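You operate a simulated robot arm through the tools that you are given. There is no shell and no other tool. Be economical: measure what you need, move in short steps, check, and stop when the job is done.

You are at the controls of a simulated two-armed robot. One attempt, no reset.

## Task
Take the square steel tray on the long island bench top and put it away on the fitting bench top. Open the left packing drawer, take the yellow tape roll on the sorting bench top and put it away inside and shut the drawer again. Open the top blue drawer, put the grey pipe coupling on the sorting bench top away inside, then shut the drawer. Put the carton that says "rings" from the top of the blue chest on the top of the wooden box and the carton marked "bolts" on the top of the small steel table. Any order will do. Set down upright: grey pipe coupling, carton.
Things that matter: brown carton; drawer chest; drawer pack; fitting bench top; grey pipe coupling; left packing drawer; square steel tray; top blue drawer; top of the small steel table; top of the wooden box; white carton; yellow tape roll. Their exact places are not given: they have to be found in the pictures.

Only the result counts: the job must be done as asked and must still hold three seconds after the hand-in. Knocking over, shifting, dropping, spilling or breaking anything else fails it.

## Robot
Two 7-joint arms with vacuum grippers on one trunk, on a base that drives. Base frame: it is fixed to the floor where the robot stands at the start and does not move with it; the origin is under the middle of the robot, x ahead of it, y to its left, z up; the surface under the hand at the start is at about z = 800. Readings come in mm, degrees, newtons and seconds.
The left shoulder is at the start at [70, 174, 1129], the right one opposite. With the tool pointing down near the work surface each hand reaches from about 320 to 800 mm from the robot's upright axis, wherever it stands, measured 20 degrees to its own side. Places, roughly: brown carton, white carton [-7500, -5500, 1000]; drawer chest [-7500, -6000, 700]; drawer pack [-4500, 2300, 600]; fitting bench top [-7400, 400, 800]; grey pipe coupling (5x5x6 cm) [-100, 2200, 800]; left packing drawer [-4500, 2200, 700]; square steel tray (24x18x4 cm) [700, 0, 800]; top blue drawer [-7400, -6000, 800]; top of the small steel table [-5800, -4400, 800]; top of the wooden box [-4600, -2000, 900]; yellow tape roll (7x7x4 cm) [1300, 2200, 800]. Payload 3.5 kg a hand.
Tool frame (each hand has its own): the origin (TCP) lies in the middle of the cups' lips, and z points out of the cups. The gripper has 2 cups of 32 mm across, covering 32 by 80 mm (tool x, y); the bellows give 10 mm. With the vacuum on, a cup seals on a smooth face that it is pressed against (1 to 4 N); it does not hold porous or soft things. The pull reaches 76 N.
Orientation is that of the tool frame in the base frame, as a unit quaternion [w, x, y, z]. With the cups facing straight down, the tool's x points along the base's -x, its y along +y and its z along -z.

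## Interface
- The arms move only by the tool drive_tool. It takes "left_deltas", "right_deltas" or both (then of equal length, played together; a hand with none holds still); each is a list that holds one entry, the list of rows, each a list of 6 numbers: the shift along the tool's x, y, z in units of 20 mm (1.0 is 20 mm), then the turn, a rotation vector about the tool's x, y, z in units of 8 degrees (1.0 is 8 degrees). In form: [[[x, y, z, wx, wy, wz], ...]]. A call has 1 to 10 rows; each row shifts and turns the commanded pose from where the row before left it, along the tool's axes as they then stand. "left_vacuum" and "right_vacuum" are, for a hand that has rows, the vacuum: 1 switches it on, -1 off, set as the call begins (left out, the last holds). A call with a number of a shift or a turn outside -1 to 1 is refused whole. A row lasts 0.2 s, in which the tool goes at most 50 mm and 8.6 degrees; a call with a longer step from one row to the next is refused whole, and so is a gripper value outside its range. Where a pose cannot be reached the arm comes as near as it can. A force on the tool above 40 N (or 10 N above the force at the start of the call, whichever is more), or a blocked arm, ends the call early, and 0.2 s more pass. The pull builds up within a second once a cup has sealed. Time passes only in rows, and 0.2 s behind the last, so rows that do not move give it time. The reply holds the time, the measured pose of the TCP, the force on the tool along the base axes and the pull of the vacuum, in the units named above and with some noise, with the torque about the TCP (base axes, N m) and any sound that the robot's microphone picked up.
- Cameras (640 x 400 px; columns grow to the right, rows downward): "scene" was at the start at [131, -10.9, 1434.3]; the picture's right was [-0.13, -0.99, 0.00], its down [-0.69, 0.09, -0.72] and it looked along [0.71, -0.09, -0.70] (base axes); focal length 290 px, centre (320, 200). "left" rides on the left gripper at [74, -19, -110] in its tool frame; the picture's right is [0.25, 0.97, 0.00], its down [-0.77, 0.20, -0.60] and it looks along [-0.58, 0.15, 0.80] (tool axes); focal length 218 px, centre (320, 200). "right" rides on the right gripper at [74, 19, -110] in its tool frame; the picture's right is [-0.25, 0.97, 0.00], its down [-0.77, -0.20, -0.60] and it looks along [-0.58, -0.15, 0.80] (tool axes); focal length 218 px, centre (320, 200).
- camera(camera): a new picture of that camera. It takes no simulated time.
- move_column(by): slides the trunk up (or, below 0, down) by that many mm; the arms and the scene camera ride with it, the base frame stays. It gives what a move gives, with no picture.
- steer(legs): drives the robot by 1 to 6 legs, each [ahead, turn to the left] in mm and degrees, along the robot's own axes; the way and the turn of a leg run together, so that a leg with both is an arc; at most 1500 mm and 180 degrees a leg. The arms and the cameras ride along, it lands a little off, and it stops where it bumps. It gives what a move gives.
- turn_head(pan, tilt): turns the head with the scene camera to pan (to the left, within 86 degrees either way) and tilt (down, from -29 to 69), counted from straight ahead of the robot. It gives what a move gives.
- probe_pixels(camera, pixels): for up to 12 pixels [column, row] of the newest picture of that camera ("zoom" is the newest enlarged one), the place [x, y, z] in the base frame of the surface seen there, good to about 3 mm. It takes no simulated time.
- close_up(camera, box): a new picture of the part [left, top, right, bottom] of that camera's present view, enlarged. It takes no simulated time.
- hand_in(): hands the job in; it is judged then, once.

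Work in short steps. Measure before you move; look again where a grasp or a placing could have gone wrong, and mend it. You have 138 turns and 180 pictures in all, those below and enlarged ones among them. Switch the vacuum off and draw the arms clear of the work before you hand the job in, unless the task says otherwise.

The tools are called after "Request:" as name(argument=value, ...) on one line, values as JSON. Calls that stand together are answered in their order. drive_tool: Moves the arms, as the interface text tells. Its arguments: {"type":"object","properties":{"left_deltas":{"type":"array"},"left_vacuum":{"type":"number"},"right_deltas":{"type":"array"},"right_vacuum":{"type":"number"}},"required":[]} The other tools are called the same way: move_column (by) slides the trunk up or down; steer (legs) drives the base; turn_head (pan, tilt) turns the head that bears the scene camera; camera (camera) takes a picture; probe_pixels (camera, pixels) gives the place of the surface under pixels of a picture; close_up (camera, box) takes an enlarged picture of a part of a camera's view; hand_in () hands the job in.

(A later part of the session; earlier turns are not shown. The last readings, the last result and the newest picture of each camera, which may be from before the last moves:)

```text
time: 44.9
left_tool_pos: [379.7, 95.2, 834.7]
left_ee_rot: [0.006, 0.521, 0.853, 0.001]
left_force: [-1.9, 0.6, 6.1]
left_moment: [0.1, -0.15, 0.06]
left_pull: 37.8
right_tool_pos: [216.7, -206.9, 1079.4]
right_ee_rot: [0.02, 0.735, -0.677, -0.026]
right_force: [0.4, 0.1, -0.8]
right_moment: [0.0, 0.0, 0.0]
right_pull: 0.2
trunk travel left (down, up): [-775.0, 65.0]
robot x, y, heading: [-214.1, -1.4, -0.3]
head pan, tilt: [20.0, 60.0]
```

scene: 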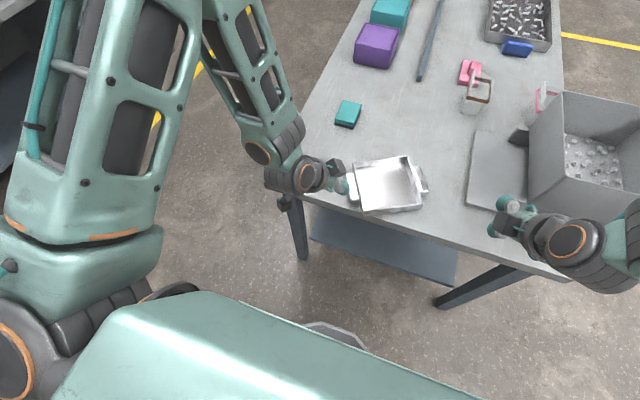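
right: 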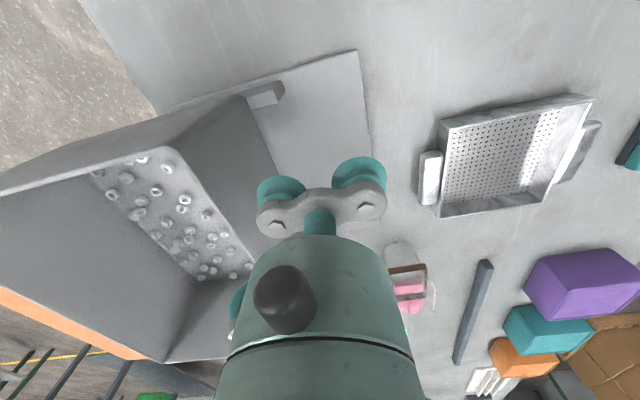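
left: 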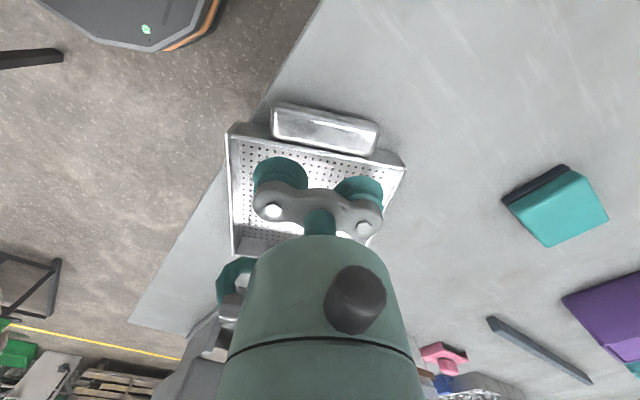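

Only one cup sealed (38 N). I press 3 mm more.

Request:
drive_tool(left_deltas=[[[0, 0, 0.2, 0, 0, 0], [0, 0, 0.1, 0, 0, 0], [0, 0, 0, 0, 0, 0], [0, 0, 0, 0, 0, 0], [0, 0, 0, 0, 0, 0], [0, 0, 0, 0, 0, 0]]])

Request:
camera(camera="left")

Request:
close_up(camera="scene", box=[330, 130, 450, 230])

```text
time: 46.3
left_tool_pos: [378.7, 95.6, 829.0]
left_ee_rot: [0.006, 0.522, 0.853, 0.001]
left_force: [8.7, 5.1, 23.4]
left_moment: [-0.12, -0.13, 0.02]
left_pull: 37.8
right_tool_pos: [214.6, -205.1, 1079.5]
right_ee_rot: [0.021, 0.734, -0.678, -0.026]
right_force: [-0.8, 1.0, 0.0]
right_moment: [0.02, 0.01, 0.01]
right_pull: 0.0
trunk travel left (down, up): [-775.0, 65.0]
robot x, y, heading: [-223.1, 2.9, 0.1]
head pan, tilt: [20.0, 60.0]
```

```text
155 pictures are left
```

left: 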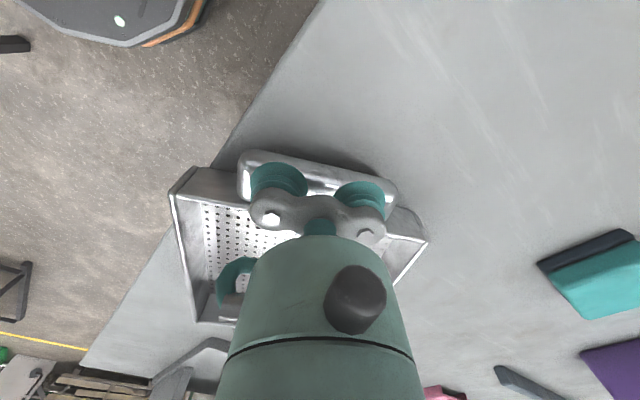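

```text
4.00 times, centred on (390, 180) of scene
```

zoom: 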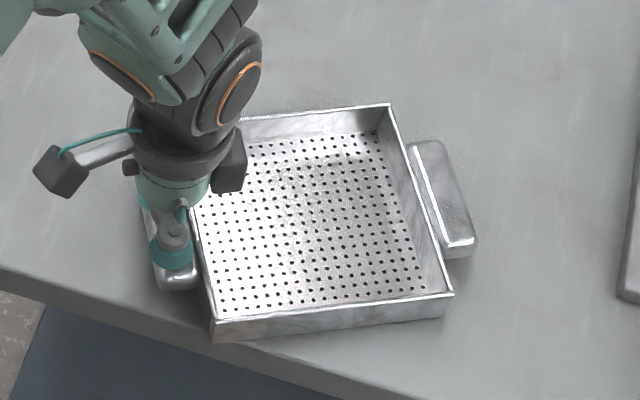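

The left view shows a strip of handle outside the cups, so the hand sits too far inward. I release, shift 5 mm outward (tool +x) and press again.

Request:
drive_tool(left_deltas=[[[0, 0, 0, 0, 0, 0], [0, 0, 0, 0, 0, 0], [0, 0, -0.5, 0, 0, 0], [0, 0, -0.5, 0, 0, 0]]], left_vacuum=-1)

Request:
drive_tool(left_deltas=[[[0.25, 0, 0, 0, 0, 0], [0, 0, 0.5, 0, 0, 0], [0, 0, 0.3, 0, 0, 0], [0, 0, 0.05, 0, 0, 0], [0, 0, 0, 0, 0, 0], [0, 0, 0, 0, 0, 0], [0, 0, 0, 0, 0, 0], [0, 0, 0, 0, 0, 0]]], left_vacuum=1)

Request:
close_up(camera="left", box=[220, 120, 420, 260])

```text
time: 47.3
left_tool_pos: [378.6, 94.7, 846.9]
left_ee_rot: [0.005, 0.522, 0.853, 0.0]
left_force: [-0.3, 0.3, -0.5]
left_moment: [-0.04, 0.01, 0.0]
left_pull: 0.1
right_tool_pos: [215.3, -205.6, 1079.9]
right_ee_rot: [0.021, 0.735, -0.677, -0.026]
right_force: [0.0, -0.7, 0.2]
right_moment: [0.02, -0.01, 0.01]
right_pull: 0.1
trunk travel left (down, up): [-775.0, 65.0]
robot x, y, heading: [-216.7, 3.9, 0.1]
head pan, tilt: [20.0, 60.0]
```

```text
time: 49.1
left_tool_pos: [377.0, 100.3, 830.6]
left_ee_rot: [0.004, 0.522, 0.853, 0.0]
left_force: [1.3, 0.4, 2.3]
left_moment: [0.0, 0.0, 0.0]
left_pull: 0.1
right_tool_pos: [215.6, -205.8, 1078.8]
right_ee_rot: [0.02, 0.734, -0.678, -0.026]
right_force: [0.0, 0.9, -0.5]
right_moment: [0.01, -0.01, -0.01]
right_pull: 0.1
trunk travel left (down, up): [-775.0, 65.0]
robot x, y, heading: [-219.5, -0.8, 0.2]
head pan, tilt: [20.0, 60.0]
```

```text
2.86 times, centred on (320, 190) of left
```

zoom: 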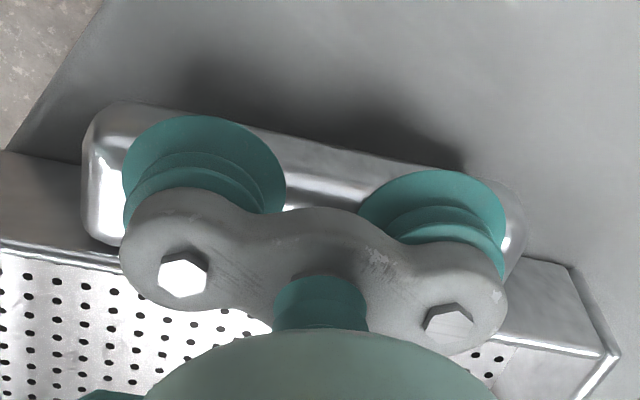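

No seal now; overshoot. I probe handle points in this enlarged view to pin its centre line.

Request:
probe_pixels(camera="zoom", pixels=[[118, 112], [100, 130], [98, 180], [96, 220], [112, 232], [310, 145], [310, 165], [300, 195], [512, 195], [520, 220], [510, 240], [480, 178]])

```text
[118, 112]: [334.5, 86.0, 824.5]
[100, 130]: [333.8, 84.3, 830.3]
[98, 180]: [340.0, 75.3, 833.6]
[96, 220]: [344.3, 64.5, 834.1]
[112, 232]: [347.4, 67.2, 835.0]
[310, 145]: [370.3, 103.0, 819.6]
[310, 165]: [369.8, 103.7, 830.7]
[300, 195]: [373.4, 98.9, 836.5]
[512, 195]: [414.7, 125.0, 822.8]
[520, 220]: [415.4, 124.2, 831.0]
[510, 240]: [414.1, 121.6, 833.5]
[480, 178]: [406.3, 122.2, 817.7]
```

Geometry fit: handle centre line lies about 8.5 mm inward of the hand (the earlier try was 2.5 mm off). I lift, shift tool x −0.42 and press again.

Request:
drive_tool(left_deltas=[[[0, 0, -0.5, 0, 0, 0], [-0.42, 0, 0, 0, 0, 0], [0, 0, 0.4, 0, 0, 0], [0, 0, 0.15, 0, 0, 0], [0, 0, 0.05, 0, 0, 0], [0, 0, 0, 0, 0, 0], [0, 0, 0, 0, 0, 0], [0, 0, 0, 0, 0, 0], [0, 0, 0, 0, 0, 0], [0, 0, 0, 0, 0, 0]]], left_vacuum=1)

```text
time: 50.2
left_tool_pos: [370.1, 92.8, 839.1]
left_ee_rot: [0.015, 0.522, 0.853, 0.008]
left_force: [0.2, 0.5, -3.3]
left_moment: [0.24, 0.15, 0.01]
left_pull: 75.2
right_tool_pos: [196.6, -204.8, 1083.7]
right_ee_rot: [0.015, 0.735, -0.678, -0.018]
right_force: [-0.1, 0.1, -0.7]
right_moment: [-0.01, 0.0, 0.0]
right_pull: 0.0
trunk travel left (down, up): [-775.0, 65.0]
robot x, y, heading: [-215.9, -1.3, -0.1]
head pan, tilt: [20.0, 60.0]
stopped in row 5 (left hand): the force on the tool passed its limit at 43 N (the readings are from after the stop); the commanded pose is now the measured one
```

Sealed on both cups (75 N). I lift slowly.

Request:
drive_tool(left_deltas=[[[0, 0, 0, 0, 0, 0], [0, 0, -0.5, 0, 0, 0], [0, 0, -0.7, 0, 0, 0], [0, 0, -0.7, 0, 0, 0], [0, 0, -0.7, 0, 0, 0], [0, 0, -0.7, 0, 0, 0], [0, 0, -0.7, 0, 0, 0], [0, 0, -0.7, 0, 0, 0]]])

Request:
camera(camera="scene")

```text
time: 52.0
left_tool_pos: [369.3, 93.8, 931.7]
left_ee_rot: [0.013, 0.521, 0.853, 0.007]
left_force: [0.1, -0.4, -4.0]
left_moment: [0.22, 0.14, 0.01]
left_pull: 75.1
right_tool_pos: [198.5, -205.3, 1083.7]
right_ee_rot: [0.015, 0.735, -0.678, -0.019]
right_force: [0.4, -1.3, 0.5]
right_moment: [-0.04, -0.05, 0.0]
right_pull: 0.0
trunk travel left (down, up): [-775.0, 65.0]
robot x, y, heading: [-217.8, -1.0, 0.2]
head pan, tilt: [20.0, 60.0]
```

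```text
152 pictures are left
```

scene: 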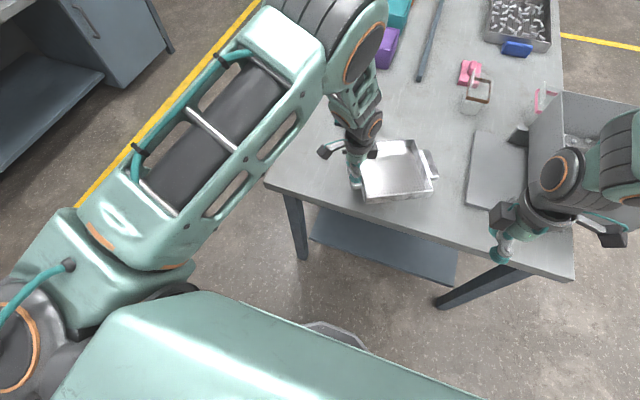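

The tray hangs level, 4 N on one hand. I check heights of the bin before turning, and raise the trunk 60 mm.

Request:
probe_pixels(camera="scene", pixels=[[560, 95], [635, 105], [530, 185], [480, 90], [390, 45], [545, 90], [350, 340]])

Request:
move_column(by=60)

Request:
steer(legs=[[60, 0]])

```text
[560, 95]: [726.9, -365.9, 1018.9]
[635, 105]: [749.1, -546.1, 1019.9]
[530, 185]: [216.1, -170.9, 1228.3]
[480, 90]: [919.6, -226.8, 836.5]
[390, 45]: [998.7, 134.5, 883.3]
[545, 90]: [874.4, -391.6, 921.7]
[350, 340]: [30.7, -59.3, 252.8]
```

```text
time: 53.0
left_tool_pos: [369.4, 93.0, 991.3]
left_ee_rot: [0.015, 0.522, 0.853, 0.006]
left_force: [0.4, -0.2, -3.6]
left_moment: [0.19, 0.13, -0.04]
left_pull: 75.3
right_tool_pos: [199.4, -205.4, 1143.3]
right_ee_rot: [0.015, 0.735, -0.677, -0.019]
right_force: [0.3, 0.4, -0.6]
right_moment: [0.03, 0.02, 0.02]
right_pull: 0.0
trunk travel left (down, up): [-835.0, 5.0]
robot x, y, heading: [-217.8, 0.4, 0.2]
head pan, tilt: [20.0, 60.0]
```

```text
time: 54.0
left_tool_pos: [415.7, 91.9, 998.9]
left_ee_rot: [0.02, 0.522, 0.852, 0.01]
left_force: [-1.0, -0.1, -3.0]
left_moment: [0.21, 0.1, -0.07]
left_pull: 75.1
right_tool_pos: [244.6, -205.3, 1148.8]
right_ee_rot: [0.009, 0.735, -0.678, -0.015]
right_force: [-0.6, 0.0, -0.1]
right_moment: [0.0, -0.05, 0.0]
right_pull: 0.0
trunk travel left (down, up): [-835.0, 5.0]
robot x, y, heading: [-160.8, -3.7, -0.2]
head pan, tilt: [20.0, 60.0]
```

Driving works. I advance 50 mm more and turn left 90°, then look.

Request:
steer(legs=[[50, 0], [0, 45], [0, 45]])

Request:
turn_head(pan=60, tilt=25)

Request:
camera(camera="scene")

```text
time: 59.0
left_tool_pos: [-199.6, 584.1, 992.0]
left_ee_rot: [0.006, -0.233, 0.972, 0.016]
left_force: [0.6, 0.0, -3.4]
left_moment: [-0.15, 0.24, 0.02]
left_pull: 75.6
right_tool_pos: [98.2, 414.0, 1143.8]
right_ee_rot: [0.023, 0.999, 0.039, -0.004]
right_force: [0.1, -0.2, 0.1]
right_moment: [-0.02, 0.03, -0.03]
right_pull: 0.1
trunk travel left (down, up): [-835.0, 5.0]
robot x, y, heading: [-109.0, 2.6, 90.1]
head pan, tilt: [20.0, 60.0]
```

```text
time: 60.1
left_tool_pos: [-200.3, 584.4, 991.8]
left_ee_rot: [0.006, -0.233, 0.972, 0.015]
left_force: [0.3, -0.4, -3.3]
left_moment: [-0.12, 0.27, 0.01]
left_pull: 75.0
right_tool_pos: [98.2, 413.5, 1144.8]
right_ee_rot: [0.024, 0.999, 0.039, -0.004]
right_force: [0.3, -0.6, 0.0]
right_moment: [0.01, -0.02, -0.01]
right_pull: 0.1
trunk travel left (down, up): [-835.0, 5.0]
robot x, y, heading: [-111.1, -0.6, 89.7]
head pan, tilt: [60.0, 25.0]
```

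```text
151 pictures are left
```

scene: 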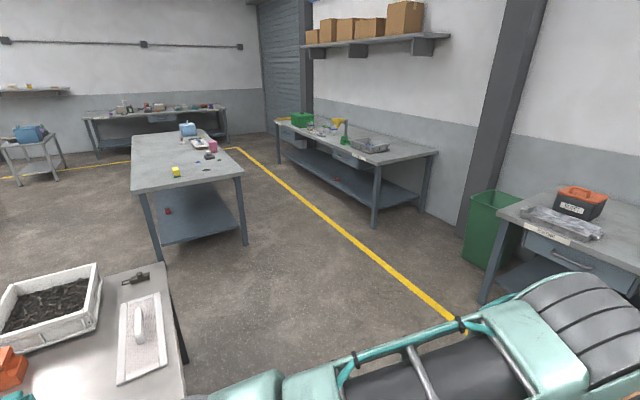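

I probe the layout: island, packing bench, far fitting bench candidate.

Request:
probe_pixels(camera="scene", pixels=[[165, 345], [185, 370], [140, 190], [240, 172], [220, 135], [370, 160], [280, 122], [150, 112], [225, 115], [30, 140], [500, 220], [300, 270]])

Request:
close_up(camera="scene", box=[0, 80, 240, 200])

Request:
close_up(camera="scene", box=[260, 100, 460, 220])

```text
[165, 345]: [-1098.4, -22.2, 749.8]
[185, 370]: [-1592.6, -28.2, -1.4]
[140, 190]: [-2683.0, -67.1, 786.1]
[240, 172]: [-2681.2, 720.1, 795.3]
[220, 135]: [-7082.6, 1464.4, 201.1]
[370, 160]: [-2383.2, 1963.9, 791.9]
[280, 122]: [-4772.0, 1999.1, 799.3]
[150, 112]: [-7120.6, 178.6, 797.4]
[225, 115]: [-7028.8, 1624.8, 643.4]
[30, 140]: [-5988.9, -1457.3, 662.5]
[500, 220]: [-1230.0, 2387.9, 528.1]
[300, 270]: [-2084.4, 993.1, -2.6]
```

```text
2.67 times, centred on (120, 140) of scene
```

zoom: 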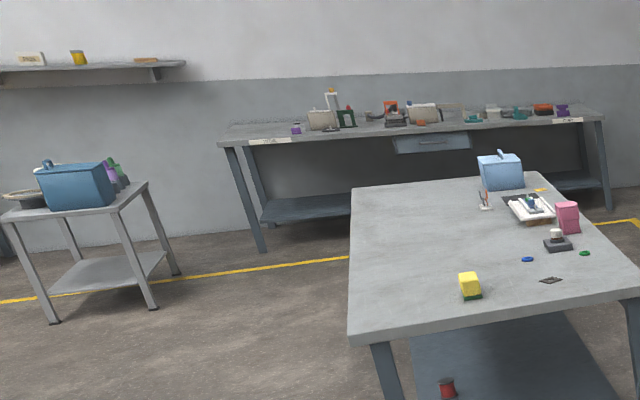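

```text
3.20 times, centred on (360, 160) of scene
```

zoom: 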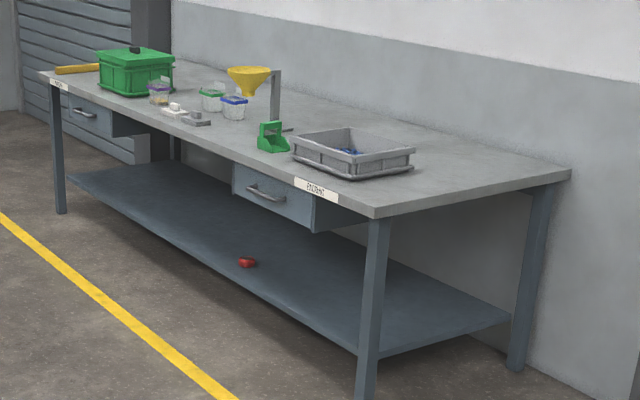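

Layout clear: the aisle y≈1250 leads along the packing bench to the fitting bench (front x≈-7100). I drive there in stages.

Request:
steer(legs=[[1200, 0], [0, 90], [1500, 0]])

Request:
turn_head(pan=0, tilt=20)

Request:
camera(camera="scene")

```text
time: 77.0
left_tool_pos: [-2186.0, 1175.5, 992.0]
left_ee_rot: [0.006, 0.84, -0.542, -0.015]
left_force: [0.6, 0.3, -3.6]
left_moment: [-0.26, -0.15, -0.03]
left_pull: 75.2
right_tool_pos: [-2003.2, 1464.6, 1143.8]
right_ee_rot: [0.018, 0.695, 0.719, 0.013]
right_force: [0.0, -0.4, 0.3]
right_moment: [-0.01, -0.02, 0.03]
right_pull: 0.0
trunk travel left (down, up): [-835.0, 5.0]
robot x, y, heading: [-1600.1, 1240.1, 177.3]
head pan, tilt: [60.0, 25.0]
```

```text
time: 78.3
left_tool_pos: [-2186.3, 1175.6, 992.6]
left_ee_rot: [0.007, 0.841, -0.541, -0.016]
left_force: [-0.9, -0.3, -3.9]
left_moment: [-0.27, -0.16, -0.05]
left_pull: 75.3
right_tool_pos: [-2002.2, 1463.7, 1143.2]
right_ee_rot: [0.02, 0.695, 0.719, 0.015]
right_force: [-0.2, 0.3, -0.5]
right_moment: [0.0, 0.05, -0.01]
right_pull: 0.1
trunk travel left (down, up): [-835.0, 5.0]
robot x, y, heading: [-1594.8, 1235.9, 177.5]
head pan, tilt: [0.0, 20.0]
```

```text
148 pictures are left
```

scene: 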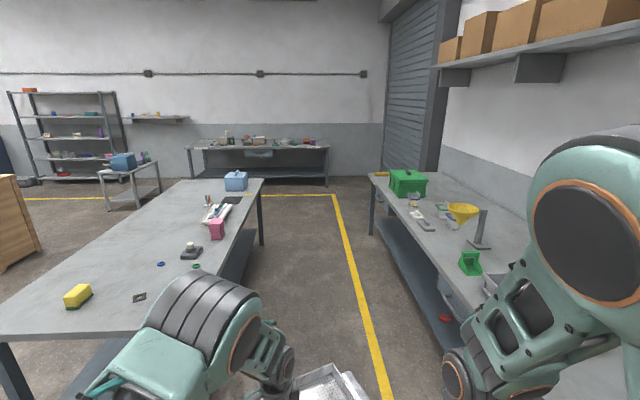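

Heading 177.5°, aisle is clear ahead. I straighten and drive 4200 mm on.

Request:
steer(legs=[[0, 3], [1500, 0], [1500, 0], [1200, 0]])

Request:
camera(camera="scene")

Request:
close_up(camera="scene", box=[100, 120, 420, 320])

```text
time: 98.9
left_tool_pos: [-6386.3, 1188.9, 991.1]
left_ee_rot: [0.007, 0.849, -0.529, -0.015]
left_force: [0.0, -0.2, -3.2]
left_moment: [-0.27, -0.16, 0.01]
left_pull: 75.4
right_tool_pos: [-6211.0, 1483.0, 1144.2]
right_ee_rot: [0.019, 0.684, 0.729, 0.014]
right_force: [-0.5, 0.0, 0.6]
right_moment: [0.0, 0.0, 0.04]
right_pull: 0.1
trunk travel left (down, up): [-835.0, 5.0]
robot x, y, heading: [-5799.2, 1269.1, 178.8]
head pan, tilt: [0.0, 20.0]
```

```text
147 pictures are left
```

scene: 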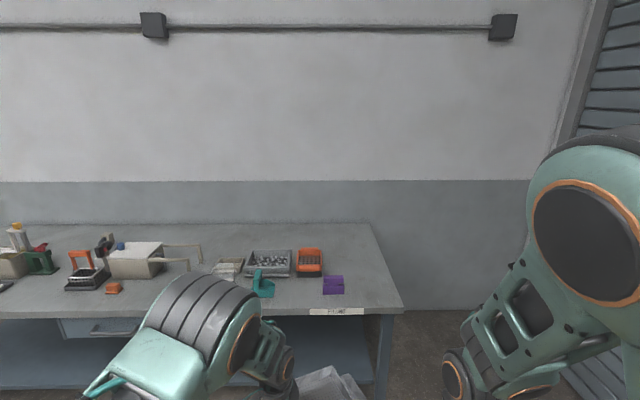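

```text
2.00 times, centred on (260, 220) of scene
```

zoom: 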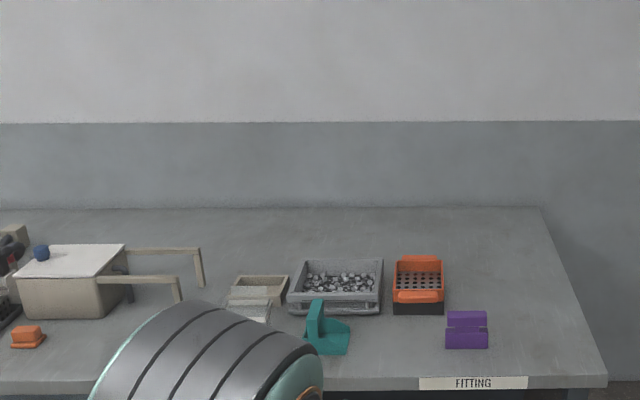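

I probe the free spots on the fitting bench.

Request:
probe_pixels(camera="zoom", pixels=[[490, 348], [345, 352], [400, 345], [600, 378], [540, 215], [444, 310], [520, 250], [550, 330], [300, 225], [400, 380], [230, 230], [490, 310]])

```text
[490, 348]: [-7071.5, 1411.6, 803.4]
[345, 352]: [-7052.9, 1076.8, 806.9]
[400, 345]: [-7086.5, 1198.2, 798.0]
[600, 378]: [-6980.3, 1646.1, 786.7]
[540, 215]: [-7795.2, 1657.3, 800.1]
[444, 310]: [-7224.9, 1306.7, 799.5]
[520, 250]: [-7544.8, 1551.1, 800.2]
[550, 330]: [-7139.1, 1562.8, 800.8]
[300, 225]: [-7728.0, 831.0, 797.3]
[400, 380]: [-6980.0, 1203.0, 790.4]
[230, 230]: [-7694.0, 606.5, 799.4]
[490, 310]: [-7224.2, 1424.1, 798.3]
```

Free area behind/right of the purple block, around (-7360,1480). I drive to about (-6620,1470), heading 180°, then re-look.

Request:
steer(legs=[[0, -12.6], [840, 0], [0, 14]])

Request:
drive_tool(left_deltas=[[[0, 0, 0, 0, 0, 0.85], [0, 0, 0, 0, 0, 0.85], [0, 0, 0, 0, 0, 0.85], [0, 0, 0, 0, 0, 0.85], [0, 0, 0, 0, 0, 0]]])

Request:
turn_head(pan=0, tilt=45)

Request:
camera(camera="scene")

```text
time: 104.9
left_tool_pos: [-7183.0, 1365.6, 991.3]
left_ee_rot: [0.005, 0.855, -0.519, -0.015]
left_force: [0.1, -0.5, -3.6]
left_moment: [-0.28, -0.21, 0.01]
left_pull: 75.3
right_tool_pos: [-7016.8, 1664.4, 1143.3]
right_ee_rot: [0.02, 0.675, 0.737, 0.013]
right_force: [0.1, 0.2, 1.0]
right_moment: [0.0, -0.01, 0.01]
right_pull: 0.0
trunk travel left (down, up): [-835.0, 5.0]
robot x, y, heading: [-6598.2, 1462.1, -179.8]
head pan, tilt: [0.0, 20.0]
```

```text
time: 106.1
left_tool_pos: [-7183.1, 1366.7, 992.6]
left_ee_rot: [0.01, 0.708, -0.706, -0.013]
left_force: [-0.5, -0.4, -4.1]
left_moment: [-0.34, -0.05, -0.02]
left_pull: 75.6
right_tool_pos: [-7015.7, 1664.4, 1143.8]
right_ee_rot: [0.021, 0.675, 0.737, 0.013]
right_force: [-1.0, -0.1, -0.2]
right_moment: [-0.01, 0.01, 0.03]
right_pull: 0.0
trunk travel left (down, up): [-835.0, 5.0]
robot x, y, heading: [-6601.2, 1456.3, -179.8]
head pan, tilt: [0.0, 20.0]
```

```text
time: 107.0
left_tool_pos: [-7183.3, 1365.2, 991.8]
left_ee_rot: [0.01, 0.708, -0.706, -0.013]
left_force: [-0.2, -0.6, -4.3]
left_moment: [-0.35, -0.02, -0.01]
left_pull: 75.4
right_tool_pos: [-7015.1, 1664.1, 1144.2]
right_ee_rot: [0.019, 0.675, 0.738, 0.014]
right_force: [0.2, 0.0, -0.5]
right_moment: [-0.01, 0.02, -0.01]
right_pull: 0.1
trunk travel left (down, up): [-835.0, 5.0]
robot x, y, heading: [-6598.9, 1463.0, -180.1]
head pan, tilt: [0.0, 45.0]
```

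```text
145 pictures are left
```

scene: 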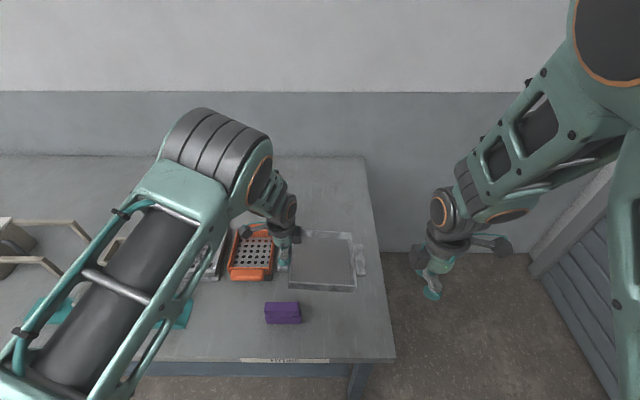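

The tray hangs over the free area. I move forward 150 mm and 18 mm right, then lower by the trunk.

Request:
drive_tool(left_deltas=[[[-0.1, 0.9, 0, 0, 0, 0], [-0.1, 0.9, 0, 0, 0, 0], [-0.1, 0.9, 0, 0, 0, 0], [-0.1, 0.9, 0, 0, 0, 0], [-0.1, 0.9, 0, 0, 0, 0], [-0.1, 0.9, 0, 0, 0, 0], [-0.1, 0.9, 0, 0, 0, 0], [-0.1, 0.9, 0, 0, 0, 0], [-0.1, 0.3, 0, 0, 0, 0]]])

Request:
move_column(by=-100)

Request:
camera(camera="scene")

Request:
camera(camera="left")

```text
time: 109.0
left_tool_pos: [-7327.8, 1382.6, 998.2]
left_ee_rot: [0.009, 0.708, -0.706, -0.012]
left_force: [0.1, -0.3, -4.5]
left_moment: [-0.36, -0.01, 0.0]
left_pull: 75.4
left hand out of reach, approached as far as the arm can: row 9
right_tool_pos: [-7016.2, 1664.7, 1144.5]
right_ee_rot: [0.019, 0.676, 0.737, 0.014]
right_force: [-0.2, -0.6, 0.1]
right_moment: [-0.01, -0.01, 0.0]
right_pull: 0.1
trunk travel left (down, up): [-835.0, 5.0]
robot x, y, heading: [-6597.9, 1460.8, -179.4]
head pan, tilt: [0.0, 45.0]
```

```text
time: 110.3
left_tool_pos: [-7328.8, 1381.1, 897.0]
left_ee_rot: [0.01, 0.707, -0.707, -0.013]
left_force: [0.0, -0.2, -4.3]
left_moment: [-0.36, -0.01, -0.03]
left_pull: 75.3
right_tool_pos: [-7016.0, 1664.5, 1043.6]
right_ee_rot: [0.02, 0.675, 0.738, 0.013]
right_force: [0.9, -0.1, 0.7]
right_moment: [0.01, 0.04, -0.01]
right_pull: 0.0
trunk travel left (down, up): [-735.0, 105.0]
robot x, y, heading: [-6598.9, 1459.1, -179.5]
head pan, tilt: [0.0, 45.0]
```

```text
144 pictures are left
```

scene: 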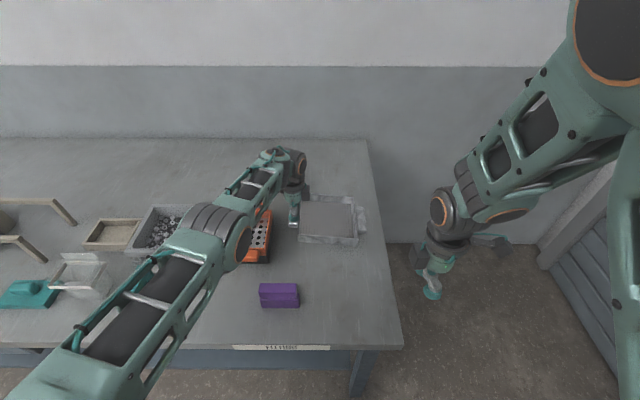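

```text
143 pictures are left
```

left: 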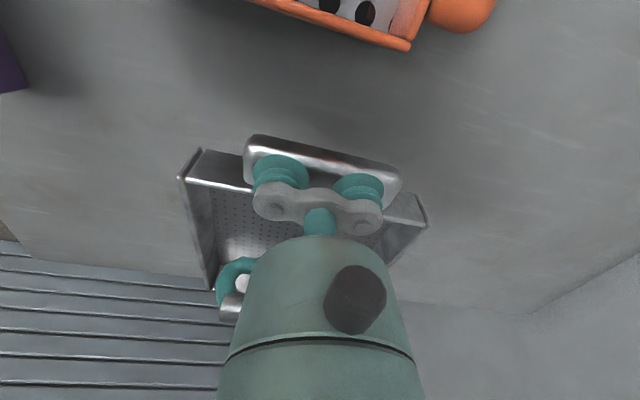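

Clear below. I lower another 52 mm by trunk and then touch down gently with the arm.

Request:
move_column(by=-52)

Request:
drive_tool(left_deltas=[[[0, 0, 0.1, 0, 0, 0], [0, 0, 0.1, 0, 0, 0], [0, 0, 0.1, 0, 0, 0], [0, 0, 0.1, 0, 0, 0], [0, 0, 0, 0, 0, 0]]])

```text
time: 111.3
left_tool_pos: [-7327.8, 1382.1, 844.7]
left_ee_rot: [0.01, 0.708, -0.706, -0.014]
left_force: [-1.4, -1.4, 0.5]
left_moment: [0.53, -0.42, 0.07]
left_pull: 76.0
right_tool_pos: [-7014.1, 1663.8, 992.2]
right_ee_rot: [0.018, 0.675, 0.737, 0.014]
right_force: [0.6, -0.4, 0.2]
right_moment: [0.01, 0.0, 0.0]
right_pull: 0.1
trunk travel left (down, up): [-683.0, 157.0]
robot x, y, heading: [-6602.6, 1462.5, -179.5]
head pan, tilt: [0.0, 45.0]
```

```text
time: 112.5
left_tool_pos: [-7328.2, 1380.2, 837.5]
left_ee_rot: [0.01, 0.708, -0.706, -0.013]
left_force: [0.9, -2.2, 1.3]
left_moment: [0.77, -0.5, -0.13]
left_pull: 76.1
right_tool_pos: [-7016.3, 1663.3, 992.7]
right_ee_rot: [0.019, 0.675, 0.737, 0.014]
right_force: [-0.8, 0.0, 0.1]
right_moment: [0.01, -0.03, 0.0]
right_pull: 0.0
trunk travel left (down, up): [-683.0, 157.0]
robot x, y, heading: [-6601.8, 1461.0, -179.8]
head pan, tilt: [0.0, 45.0]
```

It rests on the bench (z≈837, load gone). I release and lift away.

Request:
drive_tool(left_deltas=[[[0, 0, 0.05, 0, 0, 0], [0, 0, 0, 0, 0, 0], [0, 0, 0, 0, 0, 0], [0, 0, 0, 0, 0, 0], [0, 0, -0.5, 0, 0, 0], [0, 0, -1, 0, 0, 0], [0, 0, -1, 0, 0, 0], [0, 0, -1, 0, 0, 0]]], left_vacuum=-1)

Request:
move_column(by=150)

Request:
camera(camera="scene")

```text
time: 114.3
left_tool_pos: [-7325.3, 1381.4, 906.8]
left_ee_rot: [0.01, 0.708, -0.706, -0.013]
left_force: [-0.3, -0.1, 0.1]
left_moment: [-0.03, -0.02, -0.02]
left_pull: 0.0
right_tool_pos: [-7015.6, 1664.0, 992.1]
right_ee_rot: [0.019, 0.675, 0.737, 0.013]
right_force: [-0.5, -0.5, 0.3]
right_moment: [0.02, 0.03, -0.01]
right_pull: 0.1
trunk travel left (down, up): [-683.0, 157.0]
robot x, y, heading: [-6597.3, 1460.8, -179.6]
head pan, tilt: [0.0, 45.0]
```

```text
time: 116.0
left_tool_pos: [-7325.0, 1381.6, 1056.3]
left_ee_rot: [0.01, 0.708, -0.706, -0.014]
left_force: [0.4, -0.3, 0.4]
left_moment: [-0.01, -0.02, 0.0]
left_pull: 0.0
right_tool_pos: [-7015.1, 1663.7, 1140.8]
right_ee_rot: [0.019, 0.675, 0.737, 0.015]
right_force: [-0.6, -0.1, 0.1]
right_moment: [0.0, 0.02, 0.0]
right_pull: 0.0
trunk travel left (down, up): [-833.0, 7.0]
robot x, y, heading: [-6599.7, 1462.5, -179.7]
head pan, tilt: [0.0, 45.0]
```

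```text
142 pictures are left
```

scene: 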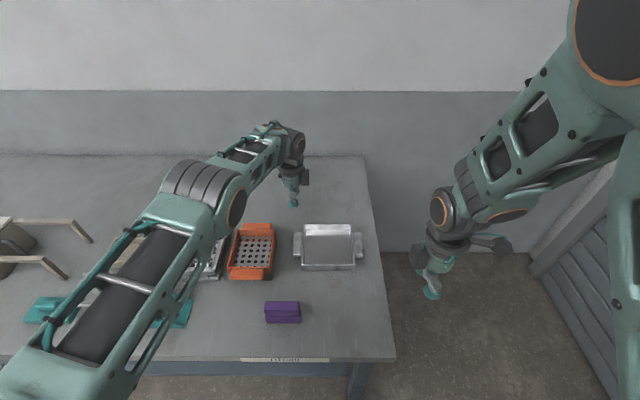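

The tray is put away. Next I back toward the packing bench to open its left drawer on the way (for the tape later).

Request:
drive_tool(left_deltas=[[[0, -1, 0, 0, 0, 0], [0, -1, 0, 0, 0, 0], [0, -1, 0, 0, 0, 0], [0, -1, 0, 0, 0, 0], [0, -1, 0, 0, 0, 0], [0, -1, 0, 0, 0, 0], [0, -1, 0, 0, 0, 0], [0, -1, 0, 0, 0, 0]]])

Request:
steer(legs=[[-300, 0], [0, -6], [-1500, 0], [-230, 0], [0, -84]])

Request:
turn_head(pan=0, tilt=35)

Request:
camera(camera="scene")

```text
time: 117.8
left_tool_pos: [-7163.8, 1375.2, 1046.5]
left_ee_rot: [0.004, 0.715, -0.699, -0.012]
left_force: [0.4, 0.7, 0.3]
left_moment: [-0.01, 0.0, 0.0]
left_pull: 0.1
right_tool_pos: [-7013.9, 1663.9, 1142.3]
right_ee_rot: [0.019, 0.676, 0.737, 0.013]
right_force: [0.0, 0.2, 0.9]
right_moment: [0.03, 0.0, 0.01]
right_pull: 0.0
trunk travel left (down, up): [-833.0, 7.0]
robot x, y, heading: [-6596.8, 1460.3, -179.7]
head pan, tilt: [0.0, 45.0]
```

```text
time: 132.2
left_tool_pos: [-4712.6, 1867.3, 1052.8]
left_ee_rot: [0.008, -0.028, 0.999, 0.017]
left_force: [-0.1, -0.8, -0.4]
left_moment: [0.01, 0.01, -0.01]
left_pull: 0.0
right_tool_pos: [-4421.3, 1724.6, 1141.6]
right_ee_rot: [0.024, 0.998, 0.06, -0.003]
right_force: [0.9, 0.5, 0.0]
right_moment: [0.02, 0.0, -0.02]
right_pull: 0.0
trunk travel left (down, up): [-833.0, 7.0]
robot x, y, heading: [-4609.8, 1304.4, 92.2]
head pan, tilt: [0.0, 45.0]
```

```text
time: 132.9
left_tool_pos: [-4713.2, 1867.0, 1053.0]
left_ee_rot: [0.009, -0.029, 0.999, 0.017]
left_force: [1.0, 0.8, -0.3]
left_moment: [-0.02, 0.0, 0.02]
left_pull: 0.0
right_tool_pos: [-4421.7, 1724.5, 1141.4]
right_ee_rot: [0.025, 0.998, 0.061, -0.004]
right_force: [0.7, -0.5, -0.4]
right_moment: [0.01, 0.01, -0.01]
right_pull: 0.0
trunk travel left (down, up): [-833.0, 7.0]
robot x, y, heading: [-4611.7, 1301.3, 92.3]
head pan, tilt: [0.0, 35.0]
```

```text
141 pictures are left
```

scene: 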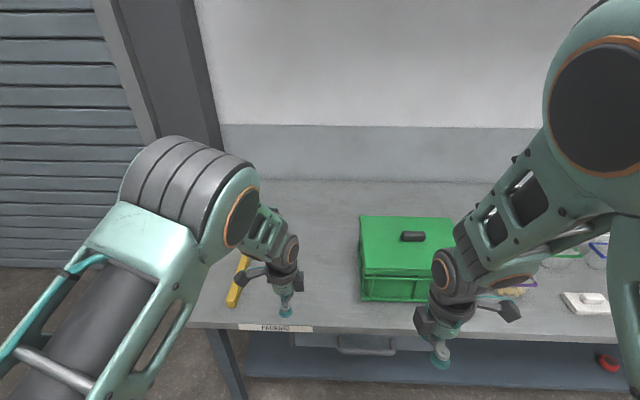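

The drawer front shows at (345,345). I back off 250 mm, tilt down and look closely.

Request:
steer(legs=[[0, -2], [-250, 0]])

Request:
move_column(by=-300)

Request:
camera(camera="scene")

Request:
close_up(camera="scene", box=[280, 180, 440, 280])

```text
time: 135.1
left_tool_pos: [-4692.1, 1617.3, 1052.1]
left_ee_rot: [0.01, -0.012, 1.0, 0.016]
left_force: [1.0, 0.1, -0.1]
left_moment: [-0.02, 0.01, -0.02]
left_pull: 0.1
right_tool_pos: [-4405.2, 1464.7, 1141.9]
right_ee_rot: [0.024, 0.999, 0.042, -0.004]
right_force: [0.4, 0.1, 0.1]
right_moment: [-0.02, 0.0, -0.01]
right_pull: 0.1
trunk travel left (down, up): [-833.0, 7.0]
robot x, y, heading: [-4612.4, 1046.3, 89.9]
head pan, tilt: [0.0, 35.0]
```

```text
time: 138.1
left_tool_pos: [-4692.7, 1616.7, 754.1]
left_ee_rot: [0.01, -0.011, 1.0, 0.017]
left_force: [-0.5, 0.3, 0.3]
left_moment: [-0.03, 0.01, 0.01]
left_pull: 0.0
right_tool_pos: [-4405.7, 1464.4, 843.4]
right_ee_rot: [0.024, 0.999, 0.041, -0.003]
right_force: [-0.9, -0.5, 0.3]
right_moment: [0.0, 0.03, 0.01]
right_pull: 0.0
trunk travel left (down, up): [-533.0, 307.0]
robot x, y, heading: [-4608.2, 1044.9, 90.2]
head pan, tilt: [0.0, 35.0]
```

```text
140 pictures are left
```

scene: 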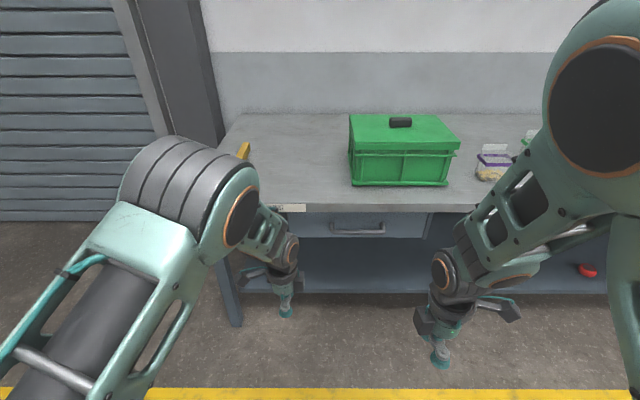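

```text
4.00 times, centred on (360, 230) of scene
```

zoom: 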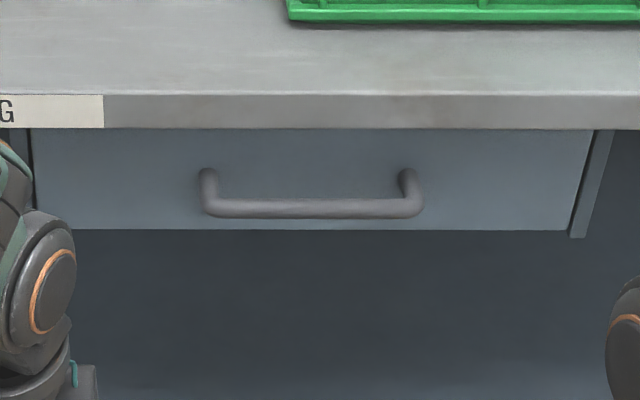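

I probe the drawer front's corners and handle.

Request:
probe_pixels(camera="zoom", pixels=[[40, 140], [40, 225], [585, 140], [565, 225], [120, 180], [500, 180], [310, 205], [210, 210], [415, 210], [300, 110], [510, 140], [510, 225]])

```text
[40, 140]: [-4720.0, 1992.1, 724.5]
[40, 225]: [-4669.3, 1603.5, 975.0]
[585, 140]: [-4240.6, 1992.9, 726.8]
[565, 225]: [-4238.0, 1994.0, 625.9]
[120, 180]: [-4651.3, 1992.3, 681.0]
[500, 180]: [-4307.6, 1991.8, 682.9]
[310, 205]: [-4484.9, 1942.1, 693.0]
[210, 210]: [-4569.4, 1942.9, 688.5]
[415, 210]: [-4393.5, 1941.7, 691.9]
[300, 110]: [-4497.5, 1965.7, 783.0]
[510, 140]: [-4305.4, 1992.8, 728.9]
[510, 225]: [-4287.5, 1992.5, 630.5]
```

Drawer front: y=1992, x −4725…−4237, z 622…740. I'll suck on it left of the handle at about (−4645, 681) with the left tool horizontal. First rotate the tool to point forward.

Request:
drive_tool(left_deltas=[[[0, 0, 0, -1, 0, 0], [0, 0, 0, -1, 0, 0], [0, 0, 0, -1, 0, 0], [0, 0, 0, -1, 0, 0], [0, 0, 0, -1, 0, 0], [0, 0, 0, -1, 0, 0], [0, 0, 0, -1, 0, 0], [0, 0, 0, -1, 0, 0], [0, 0, 0, -1, 0, 0], [0, 0, 0, -1, 0, 0]]])

Request:
drive_tool(left_deltas=[[[0, 0, 0, -0.65, 0, 0], [0, 0, 0, -0.6, 0, 0], [0, 0, 0, 0, 0, 0]]])

Request:
camera(camera="scene")

```text
time: 140.3
left_tool_pos: [-4691.7, 1669.5, 753.9]
left_ee_rot: [0.001, -0.014, 0.757, 0.654]
left_force: [-0.4, 0.0, 0.1]
left_moment: [-0.02, 0.03, -0.01]
left_pull: 0.0
left hand out of reach, approached as far as the arm can: row 9, 10
right_tool_pos: [-4405.4, 1464.4, 841.6]
right_ee_rot: [0.023, 0.999, 0.042, -0.005]
right_force: [-0.1, -0.4, 0.6]
right_moment: [0.0, 0.0, -0.03]
right_pull: 0.0
trunk travel left (down, up): [-533.0, 307.0]
robot x, y, heading: [-4609.9, 1050.1, 90.2]
head pan, tilt: [0.0, 35.0]
```

```text
time: 141.1
left_tool_pos: [-4693.7, 1694.1, 754.2]
left_ee_rot: [0.0, -0.015, 0.726, 0.688]
left_force: [0.7, 0.3, -0.7]
left_moment: [0.0, 0.03, 0.02]
left_pull: 0.1
left hand out of reach, approached as far as the arm can: row 1, 2
right_tool_pos: [-4405.5, 1463.7, 841.6]
right_ee_rot: [0.026, 0.999, 0.043, -0.004]
right_force: [0.0, -0.7, 0.5]
right_moment: [-0.04, 0.04, 0.0]
right_pull: 0.1
trunk travel left (down, up): [-533.0, 307.0]
robot x, y, heading: [-4608.6, 1048.9, 90.0]
head pan, tilt: [0.0, 35.0]
```

```text
138 pictures are left
```

scene: 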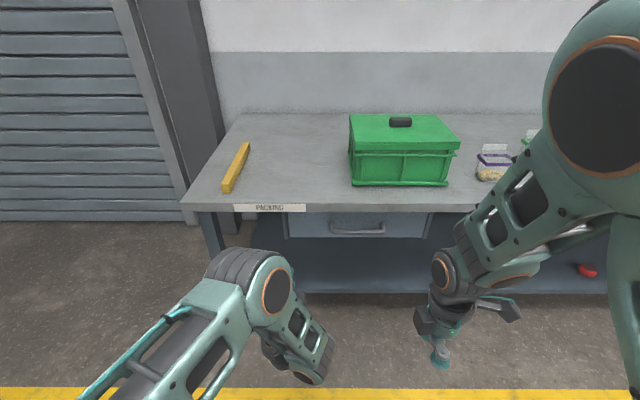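

Nearly horizontal. I adjust: shift +x 48 mm, finish the pitch, lower the trunk 73 mm, then advance 250 mm.

Request:
drive_tool(left_deltas=[[[-0.8, 0, 0.5, 0, 0, 0], [-0.8, 0, 0.5, -0.2, 0, 0], [-0.8, 0, 0.5, -0.2, 0, 0], [0, 0, 0, 0, 0, 0]]])

Request:
move_column(by=-73)

Request:
steer(legs=[[210, 0]])

Request:
camera(camera="left")

```text
time: 142.1
left_tool_pos: [-4647.3, 1723.1, 753.5]
left_ee_rot: [-0.001, -0.015, 0.706, 0.708]
left_force: [-0.2, 0.0, 0.5]
left_moment: [-0.02, -0.02, 0.0]
left_pull: 0.0
right_tool_pos: [-4405.3, 1463.6, 842.0]
right_ee_rot: [0.024, 0.999, 0.042, -0.003]
right_force: [0.9, -0.8, 0.0]
right_moment: [0.01, 0.01, 0.03]
right_pull: 0.1
trunk travel left (down, up): [-533.0, 307.0]
robot x, y, heading: [-4606.9, 1047.0, 90.0]
head pan, tilt: [0.0, 35.0]
```

```text
time: 143.2
left_tool_pos: [-4646.4, 1723.8, 681.2]
left_ee_rot: [-0.001, -0.014, 0.706, 0.708]
left_force: [-0.2, 0.1, 1.4]
left_moment: [-0.02, -0.01, -0.03]
left_pull: 0.0
right_tool_pos: [-4404.6, 1463.1, 769.1]
right_ee_rot: [0.023, 0.999, 0.041, -0.004]
right_force: [0.1, 0.6, 0.4]
right_moment: [0.01, -0.02, -0.02]
right_pull: 0.0
trunk travel left (down, up): [-460.0, 380.0]
robot x, y, heading: [-4608.5, 1048.8, 90.2]
head pan, tilt: [0.0, 35.0]
```

```text
time: 144.8
left_tool_pos: [-4653.4, 1936.9, 679.2]
left_ee_rot: [-0.003, -0.015, 0.707, 0.707]
left_force: [-0.6, 0.1, -0.3]
left_moment: [0.02, -0.02, 0.01]
left_pull: 0.2
right_tool_pos: [-4410.0, 1677.6, 768.7]
right_ee_rot: [0.024, 0.999, 0.044, -0.005]
right_force: [0.9, 0.4, 0.0]
right_moment: [-0.03, -0.03, 0.05]
right_pull: 0.1
trunk travel left (down, up): [-460.0, 380.0]
robot x, y, heading: [-4607.8, 1259.3, 90.4]
head pan, tilt: [0.0, 35.0]
```

```text
137 pictures are left
```

left: 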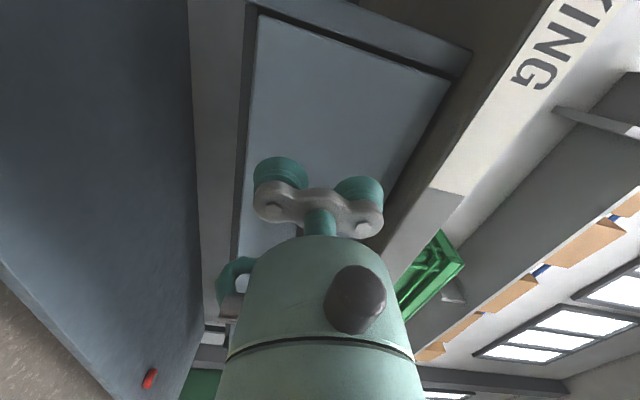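

Lined up on the drawer front. I advance 57 mm with vacuum on.

Request:
drive_tool(left_deltas=[[[0, 0, 1, 0, 0, 0], [0, 0, 1, 0, 0, 0], [0, 0, 0.5, 0, 0, 0], [0, 0, 0.25, 0, 0, 0], [0, 0, 0.15, 0, 0, 0], [0, 0, 0, 0, 0, 0], [0, 0, 0, 0, 0, 0], [0, 0, 0, 0, 0, 0], [0, 0, 0, 0, 0, 0]]], left_vacuum=1)

```text
time: 146.8
left_tool_pos: [-4653.9, 1993.1, 681.0]
left_ee_rot: [-0.001, -0.017, 0.706, 0.708]
left_force: [-1.8, -8.5, 1.3]
left_moment: [-0.15, -0.37, -0.47]
left_pull: 75.2
right_tool_pos: [-4410.4, 1676.0, 769.5]
right_ee_rot: [0.023, 0.999, 0.044, -0.004]
right_force: [0.7, -0.4, 0.4]
right_moment: [0.02, 0.06, 0.0]
right_pull: 0.1
trunk travel left (down, up): [-460.0, 380.0]
robot x, y, heading: [-4609.5, 1261.2, 90.1]
head pan, tilt: [0.0, 35.0]
```

Sealed at 75 N. I pull the drawer out by driving back slowly 220 mm.

Request:
steer(legs=[[-80, 0], [-80, 0], [-60, 0]])

Request:
camera(camera="scene")

```text
time: 149.1
left_tool_pos: [-4654.0, 1773.1, 681.8]
left_ee_rot: [-0.004, -0.017, 0.706, 0.708]
left_force: [-18.5, -0.2, 3.2]
left_moment: [0.0, 0.47, -0.36]
left_pull: 75.4
right_tool_pos: [-4408.1, 1456.7, 769.0]
right_ee_rot: [0.023, 0.999, 0.046, -0.003]
right_force: [0.2, 0.7, -0.7]
right_moment: [0.0, 0.01, -0.01]
right_pull: 0.0
trunk travel left (down, up): [-460.0, 380.0]
robot x, y, heading: [-4607.7, 1041.9, 90.6]
head pan, tilt: [0.0, 35.0]
```

```text
136 pictures are left
```

scene: 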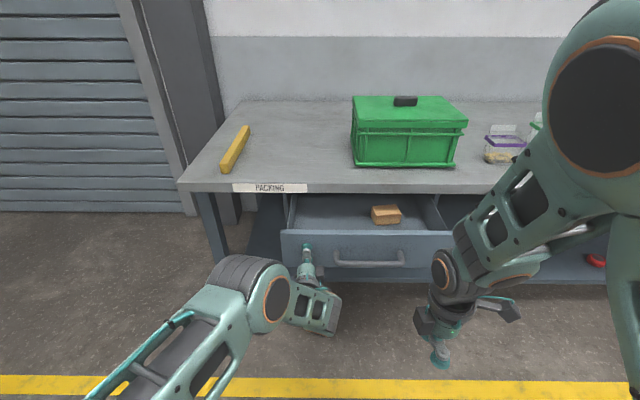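

Drawer open ~220 mm. I release, back off, and measure the inside for later.

Request:
drive_tool(left_deltas=[[[0, 0, 0, 0, 0, 0], [0, 0, 0, 0, 0, 0], [0, 0, 0, 0, 0, 0], [0, 0, 0, 0, 0, 0], [0, 0, -0.3, 0, 0, 0], [0, 0, -0.3, 0, 0, 0]]], left_vacuum=-1)

Request:
steer(legs=[[-60, 0]])

Request:
move_column(by=370)

Request:
turn_head(pan=0, tilt=45)

Request:
close_up(camera="scene", box=[260, 140, 480, 280])

```text
time: 150.5
left_tool_pos: [-4653.2, 1760.5, 680.6]
left_ee_rot: [-0.003, -0.016, 0.707, 0.707]
left_force: [-0.3, 0.5, -0.1]
left_moment: [-0.02, 0.02, -0.02]
left_pull: 0.1
right_tool_pos: [-4407.6, 1456.7, 769.3]
right_ee_rot: [0.024, 0.999, 0.044, -0.005]
right_force: [-0.1, 0.8, -0.7]
right_moment: [0.01, 0.0, 0.0]
right_pull: 0.1
trunk travel left (down, up): [-460.0, 380.0]
robot x, y, heading: [-4609.1, 1041.2, 90.6]
head pan, tilt: [0.0, 35.0]
```

```text
time: 151.5
left_tool_pos: [-4651.7, 1701.1, 681.8]
left_ee_rot: [-0.003, -0.016, 0.706, 0.708]
left_force: [0.0, -0.1, 0.7]
left_moment: [-0.02, 0.02, -0.01]
left_pull: 0.1
right_tool_pos: [-4407.3, 1396.7, 768.9]
right_ee_rot: [0.023, 0.999, 0.046, -0.004]
right_force: [0.3, -1.6, 0.1]
right_moment: [-0.01, -0.01, 0.0]
right_pull: 0.1
trunk travel left (down, up): [-460.0, 380.0]
robot x, y, heading: [-4608.1, 980.3, 90.5]
head pan, tilt: [0.0, 35.0]
```

```text
time: 155.1
left_tool_pos: [-4651.8, 1701.9, 1051.1]
left_ee_rot: [-0.003, -0.017, 0.707, 0.707]
left_force: [0.3, -0.4, 0.6]
left_moment: [0.01, -0.02, 0.01]
left_pull: 0.1
right_tool_pos: [-4407.2, 1396.7, 1139.8]
right_ee_rot: [0.024, 0.999, 0.044, -0.004]
right_force: [1.3, 0.1, -0.4]
right_moment: [0.0, 0.0, 0.01]
right_pull: 0.0
trunk travel left (down, up): [-830.0, 10.0]
robot x, y, heading: [-4605.8, 984.6, 90.4]
head pan, tilt: [0.0, 35.0]
```

```text
time: 155.8
left_tool_pos: [-4651.7, 1702.0, 1050.9]
left_ee_rot: [-0.005, -0.015, 0.707, 0.707]
left_force: [-0.2, -0.1, 0.8]
left_moment: [-0.04, 0.01, 0.01]
left_pull: 0.1
right_tool_pos: [-4405.5, 1396.3, 1139.5]
right_ee_rot: [0.024, 0.999, 0.044, -0.005]
right_force: [0.2, -0.1, 0.2]
right_moment: [-0.03, -0.01, 0.02]
right_pull: 0.0
trunk travel left (down, up): [-830.0, 10.0]
robot x, y, heading: [-4608.0, 977.6, 90.4]
head pan, tilt: [0.0, 45.0]
```

```text
2.86 times, centred on (370, 210) of scene
```

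zoom: 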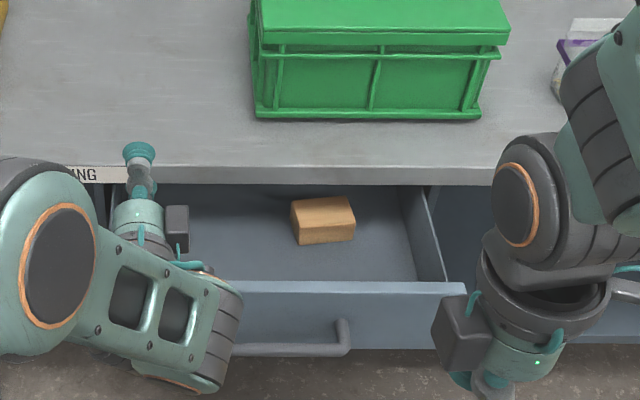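

Request:
probe_pixels(camera="zoom", pixels=[[240, 250], [240, 200], [320, 232], [380, 265], [300, 290], [300, 278], [435, 270], [455, 285], [385, 210], [420, 240]])

Request:
drive_tool(left_deltas=[[[0, 0, 0, 1, 0, 0], [0, 0, 0, 1, 0, 0], [0, 0, 0, 1, 0, 0], [0, 0, 0, 1, 0, 0], [0, 0, 0, 1, 0, 0], [0, 0, 0, 1, 0, 0], [0, 0, 0, 1, 0, 0], [0, 0, 0, 1, 0, 0], [0, 0, 0, 1, 0, 0], [0, 0, 0, 1, 0, 0]]])

Request:
drive_tool(left_deltas=[[[0, 0, 0, 0.65, 0, 0], [0, 0, 0, 0.6, 0, 0], [0, -1, 0, 0, 0, 0], [0, -1, 0, 0, 0, 0], [0, -1, 0, 0, 0, 0]]])

```text
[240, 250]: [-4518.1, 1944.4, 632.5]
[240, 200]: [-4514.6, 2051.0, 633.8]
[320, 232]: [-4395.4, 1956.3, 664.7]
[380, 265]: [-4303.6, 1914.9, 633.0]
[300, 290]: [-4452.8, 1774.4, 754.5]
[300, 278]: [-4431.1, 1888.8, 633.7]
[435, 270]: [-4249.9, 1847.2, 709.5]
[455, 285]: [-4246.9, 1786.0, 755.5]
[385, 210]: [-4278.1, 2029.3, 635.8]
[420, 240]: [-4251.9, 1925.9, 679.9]
```

```text
time: 158.0
left_tool_pos: [-4651.7, 1702.6, 1048.9]
left_ee_rot: [0.009, -0.013, 0.996, 0.087]
left_force: [-0.6, -0.1, -0.3]
left_moment: [-0.02, 0.01, 0.01]
left_pull: 0.0
right_tool_pos: [-4407.4, 1398.3, 1138.9]
right_ee_rot: [0.024, 0.999, 0.045, -0.003]
right_force: [-0.2, 0.1, -0.1]
right_moment: [-0.01, -0.02, 0.0]
right_pull: 0.0
trunk travel left (down, up): [-830.0, 10.0]
robot x, y, heading: [-4608.4, 980.2, 90.3]
head pan, tilt: [0.0, 45.0]
```

```text
time: 159.2
left_tool_pos: [-4648.7, 1642.2, 1052.0]
left_ee_rot: [0.009, -0.014, 1.0, 0.001]
left_force: [-0.1, -0.1, -0.4]
left_moment: [0.0, 0.01, 0.01]
left_pull: 0.0
right_tool_pos: [-4405.8, 1397.2, 1139.9]
right_ee_rot: [0.024, 0.999, 0.045, -0.004]
right_force: [-0.3, -0.5, -0.7]
right_moment: [-0.04, 0.02, -0.01]
right_pull: 0.0
trunk travel left (down, up): [-830.0, 10.0]
robot x, y, heading: [-4610.0, 983.3, 90.3]
head pan, tilt: [0.0, 45.0]
```

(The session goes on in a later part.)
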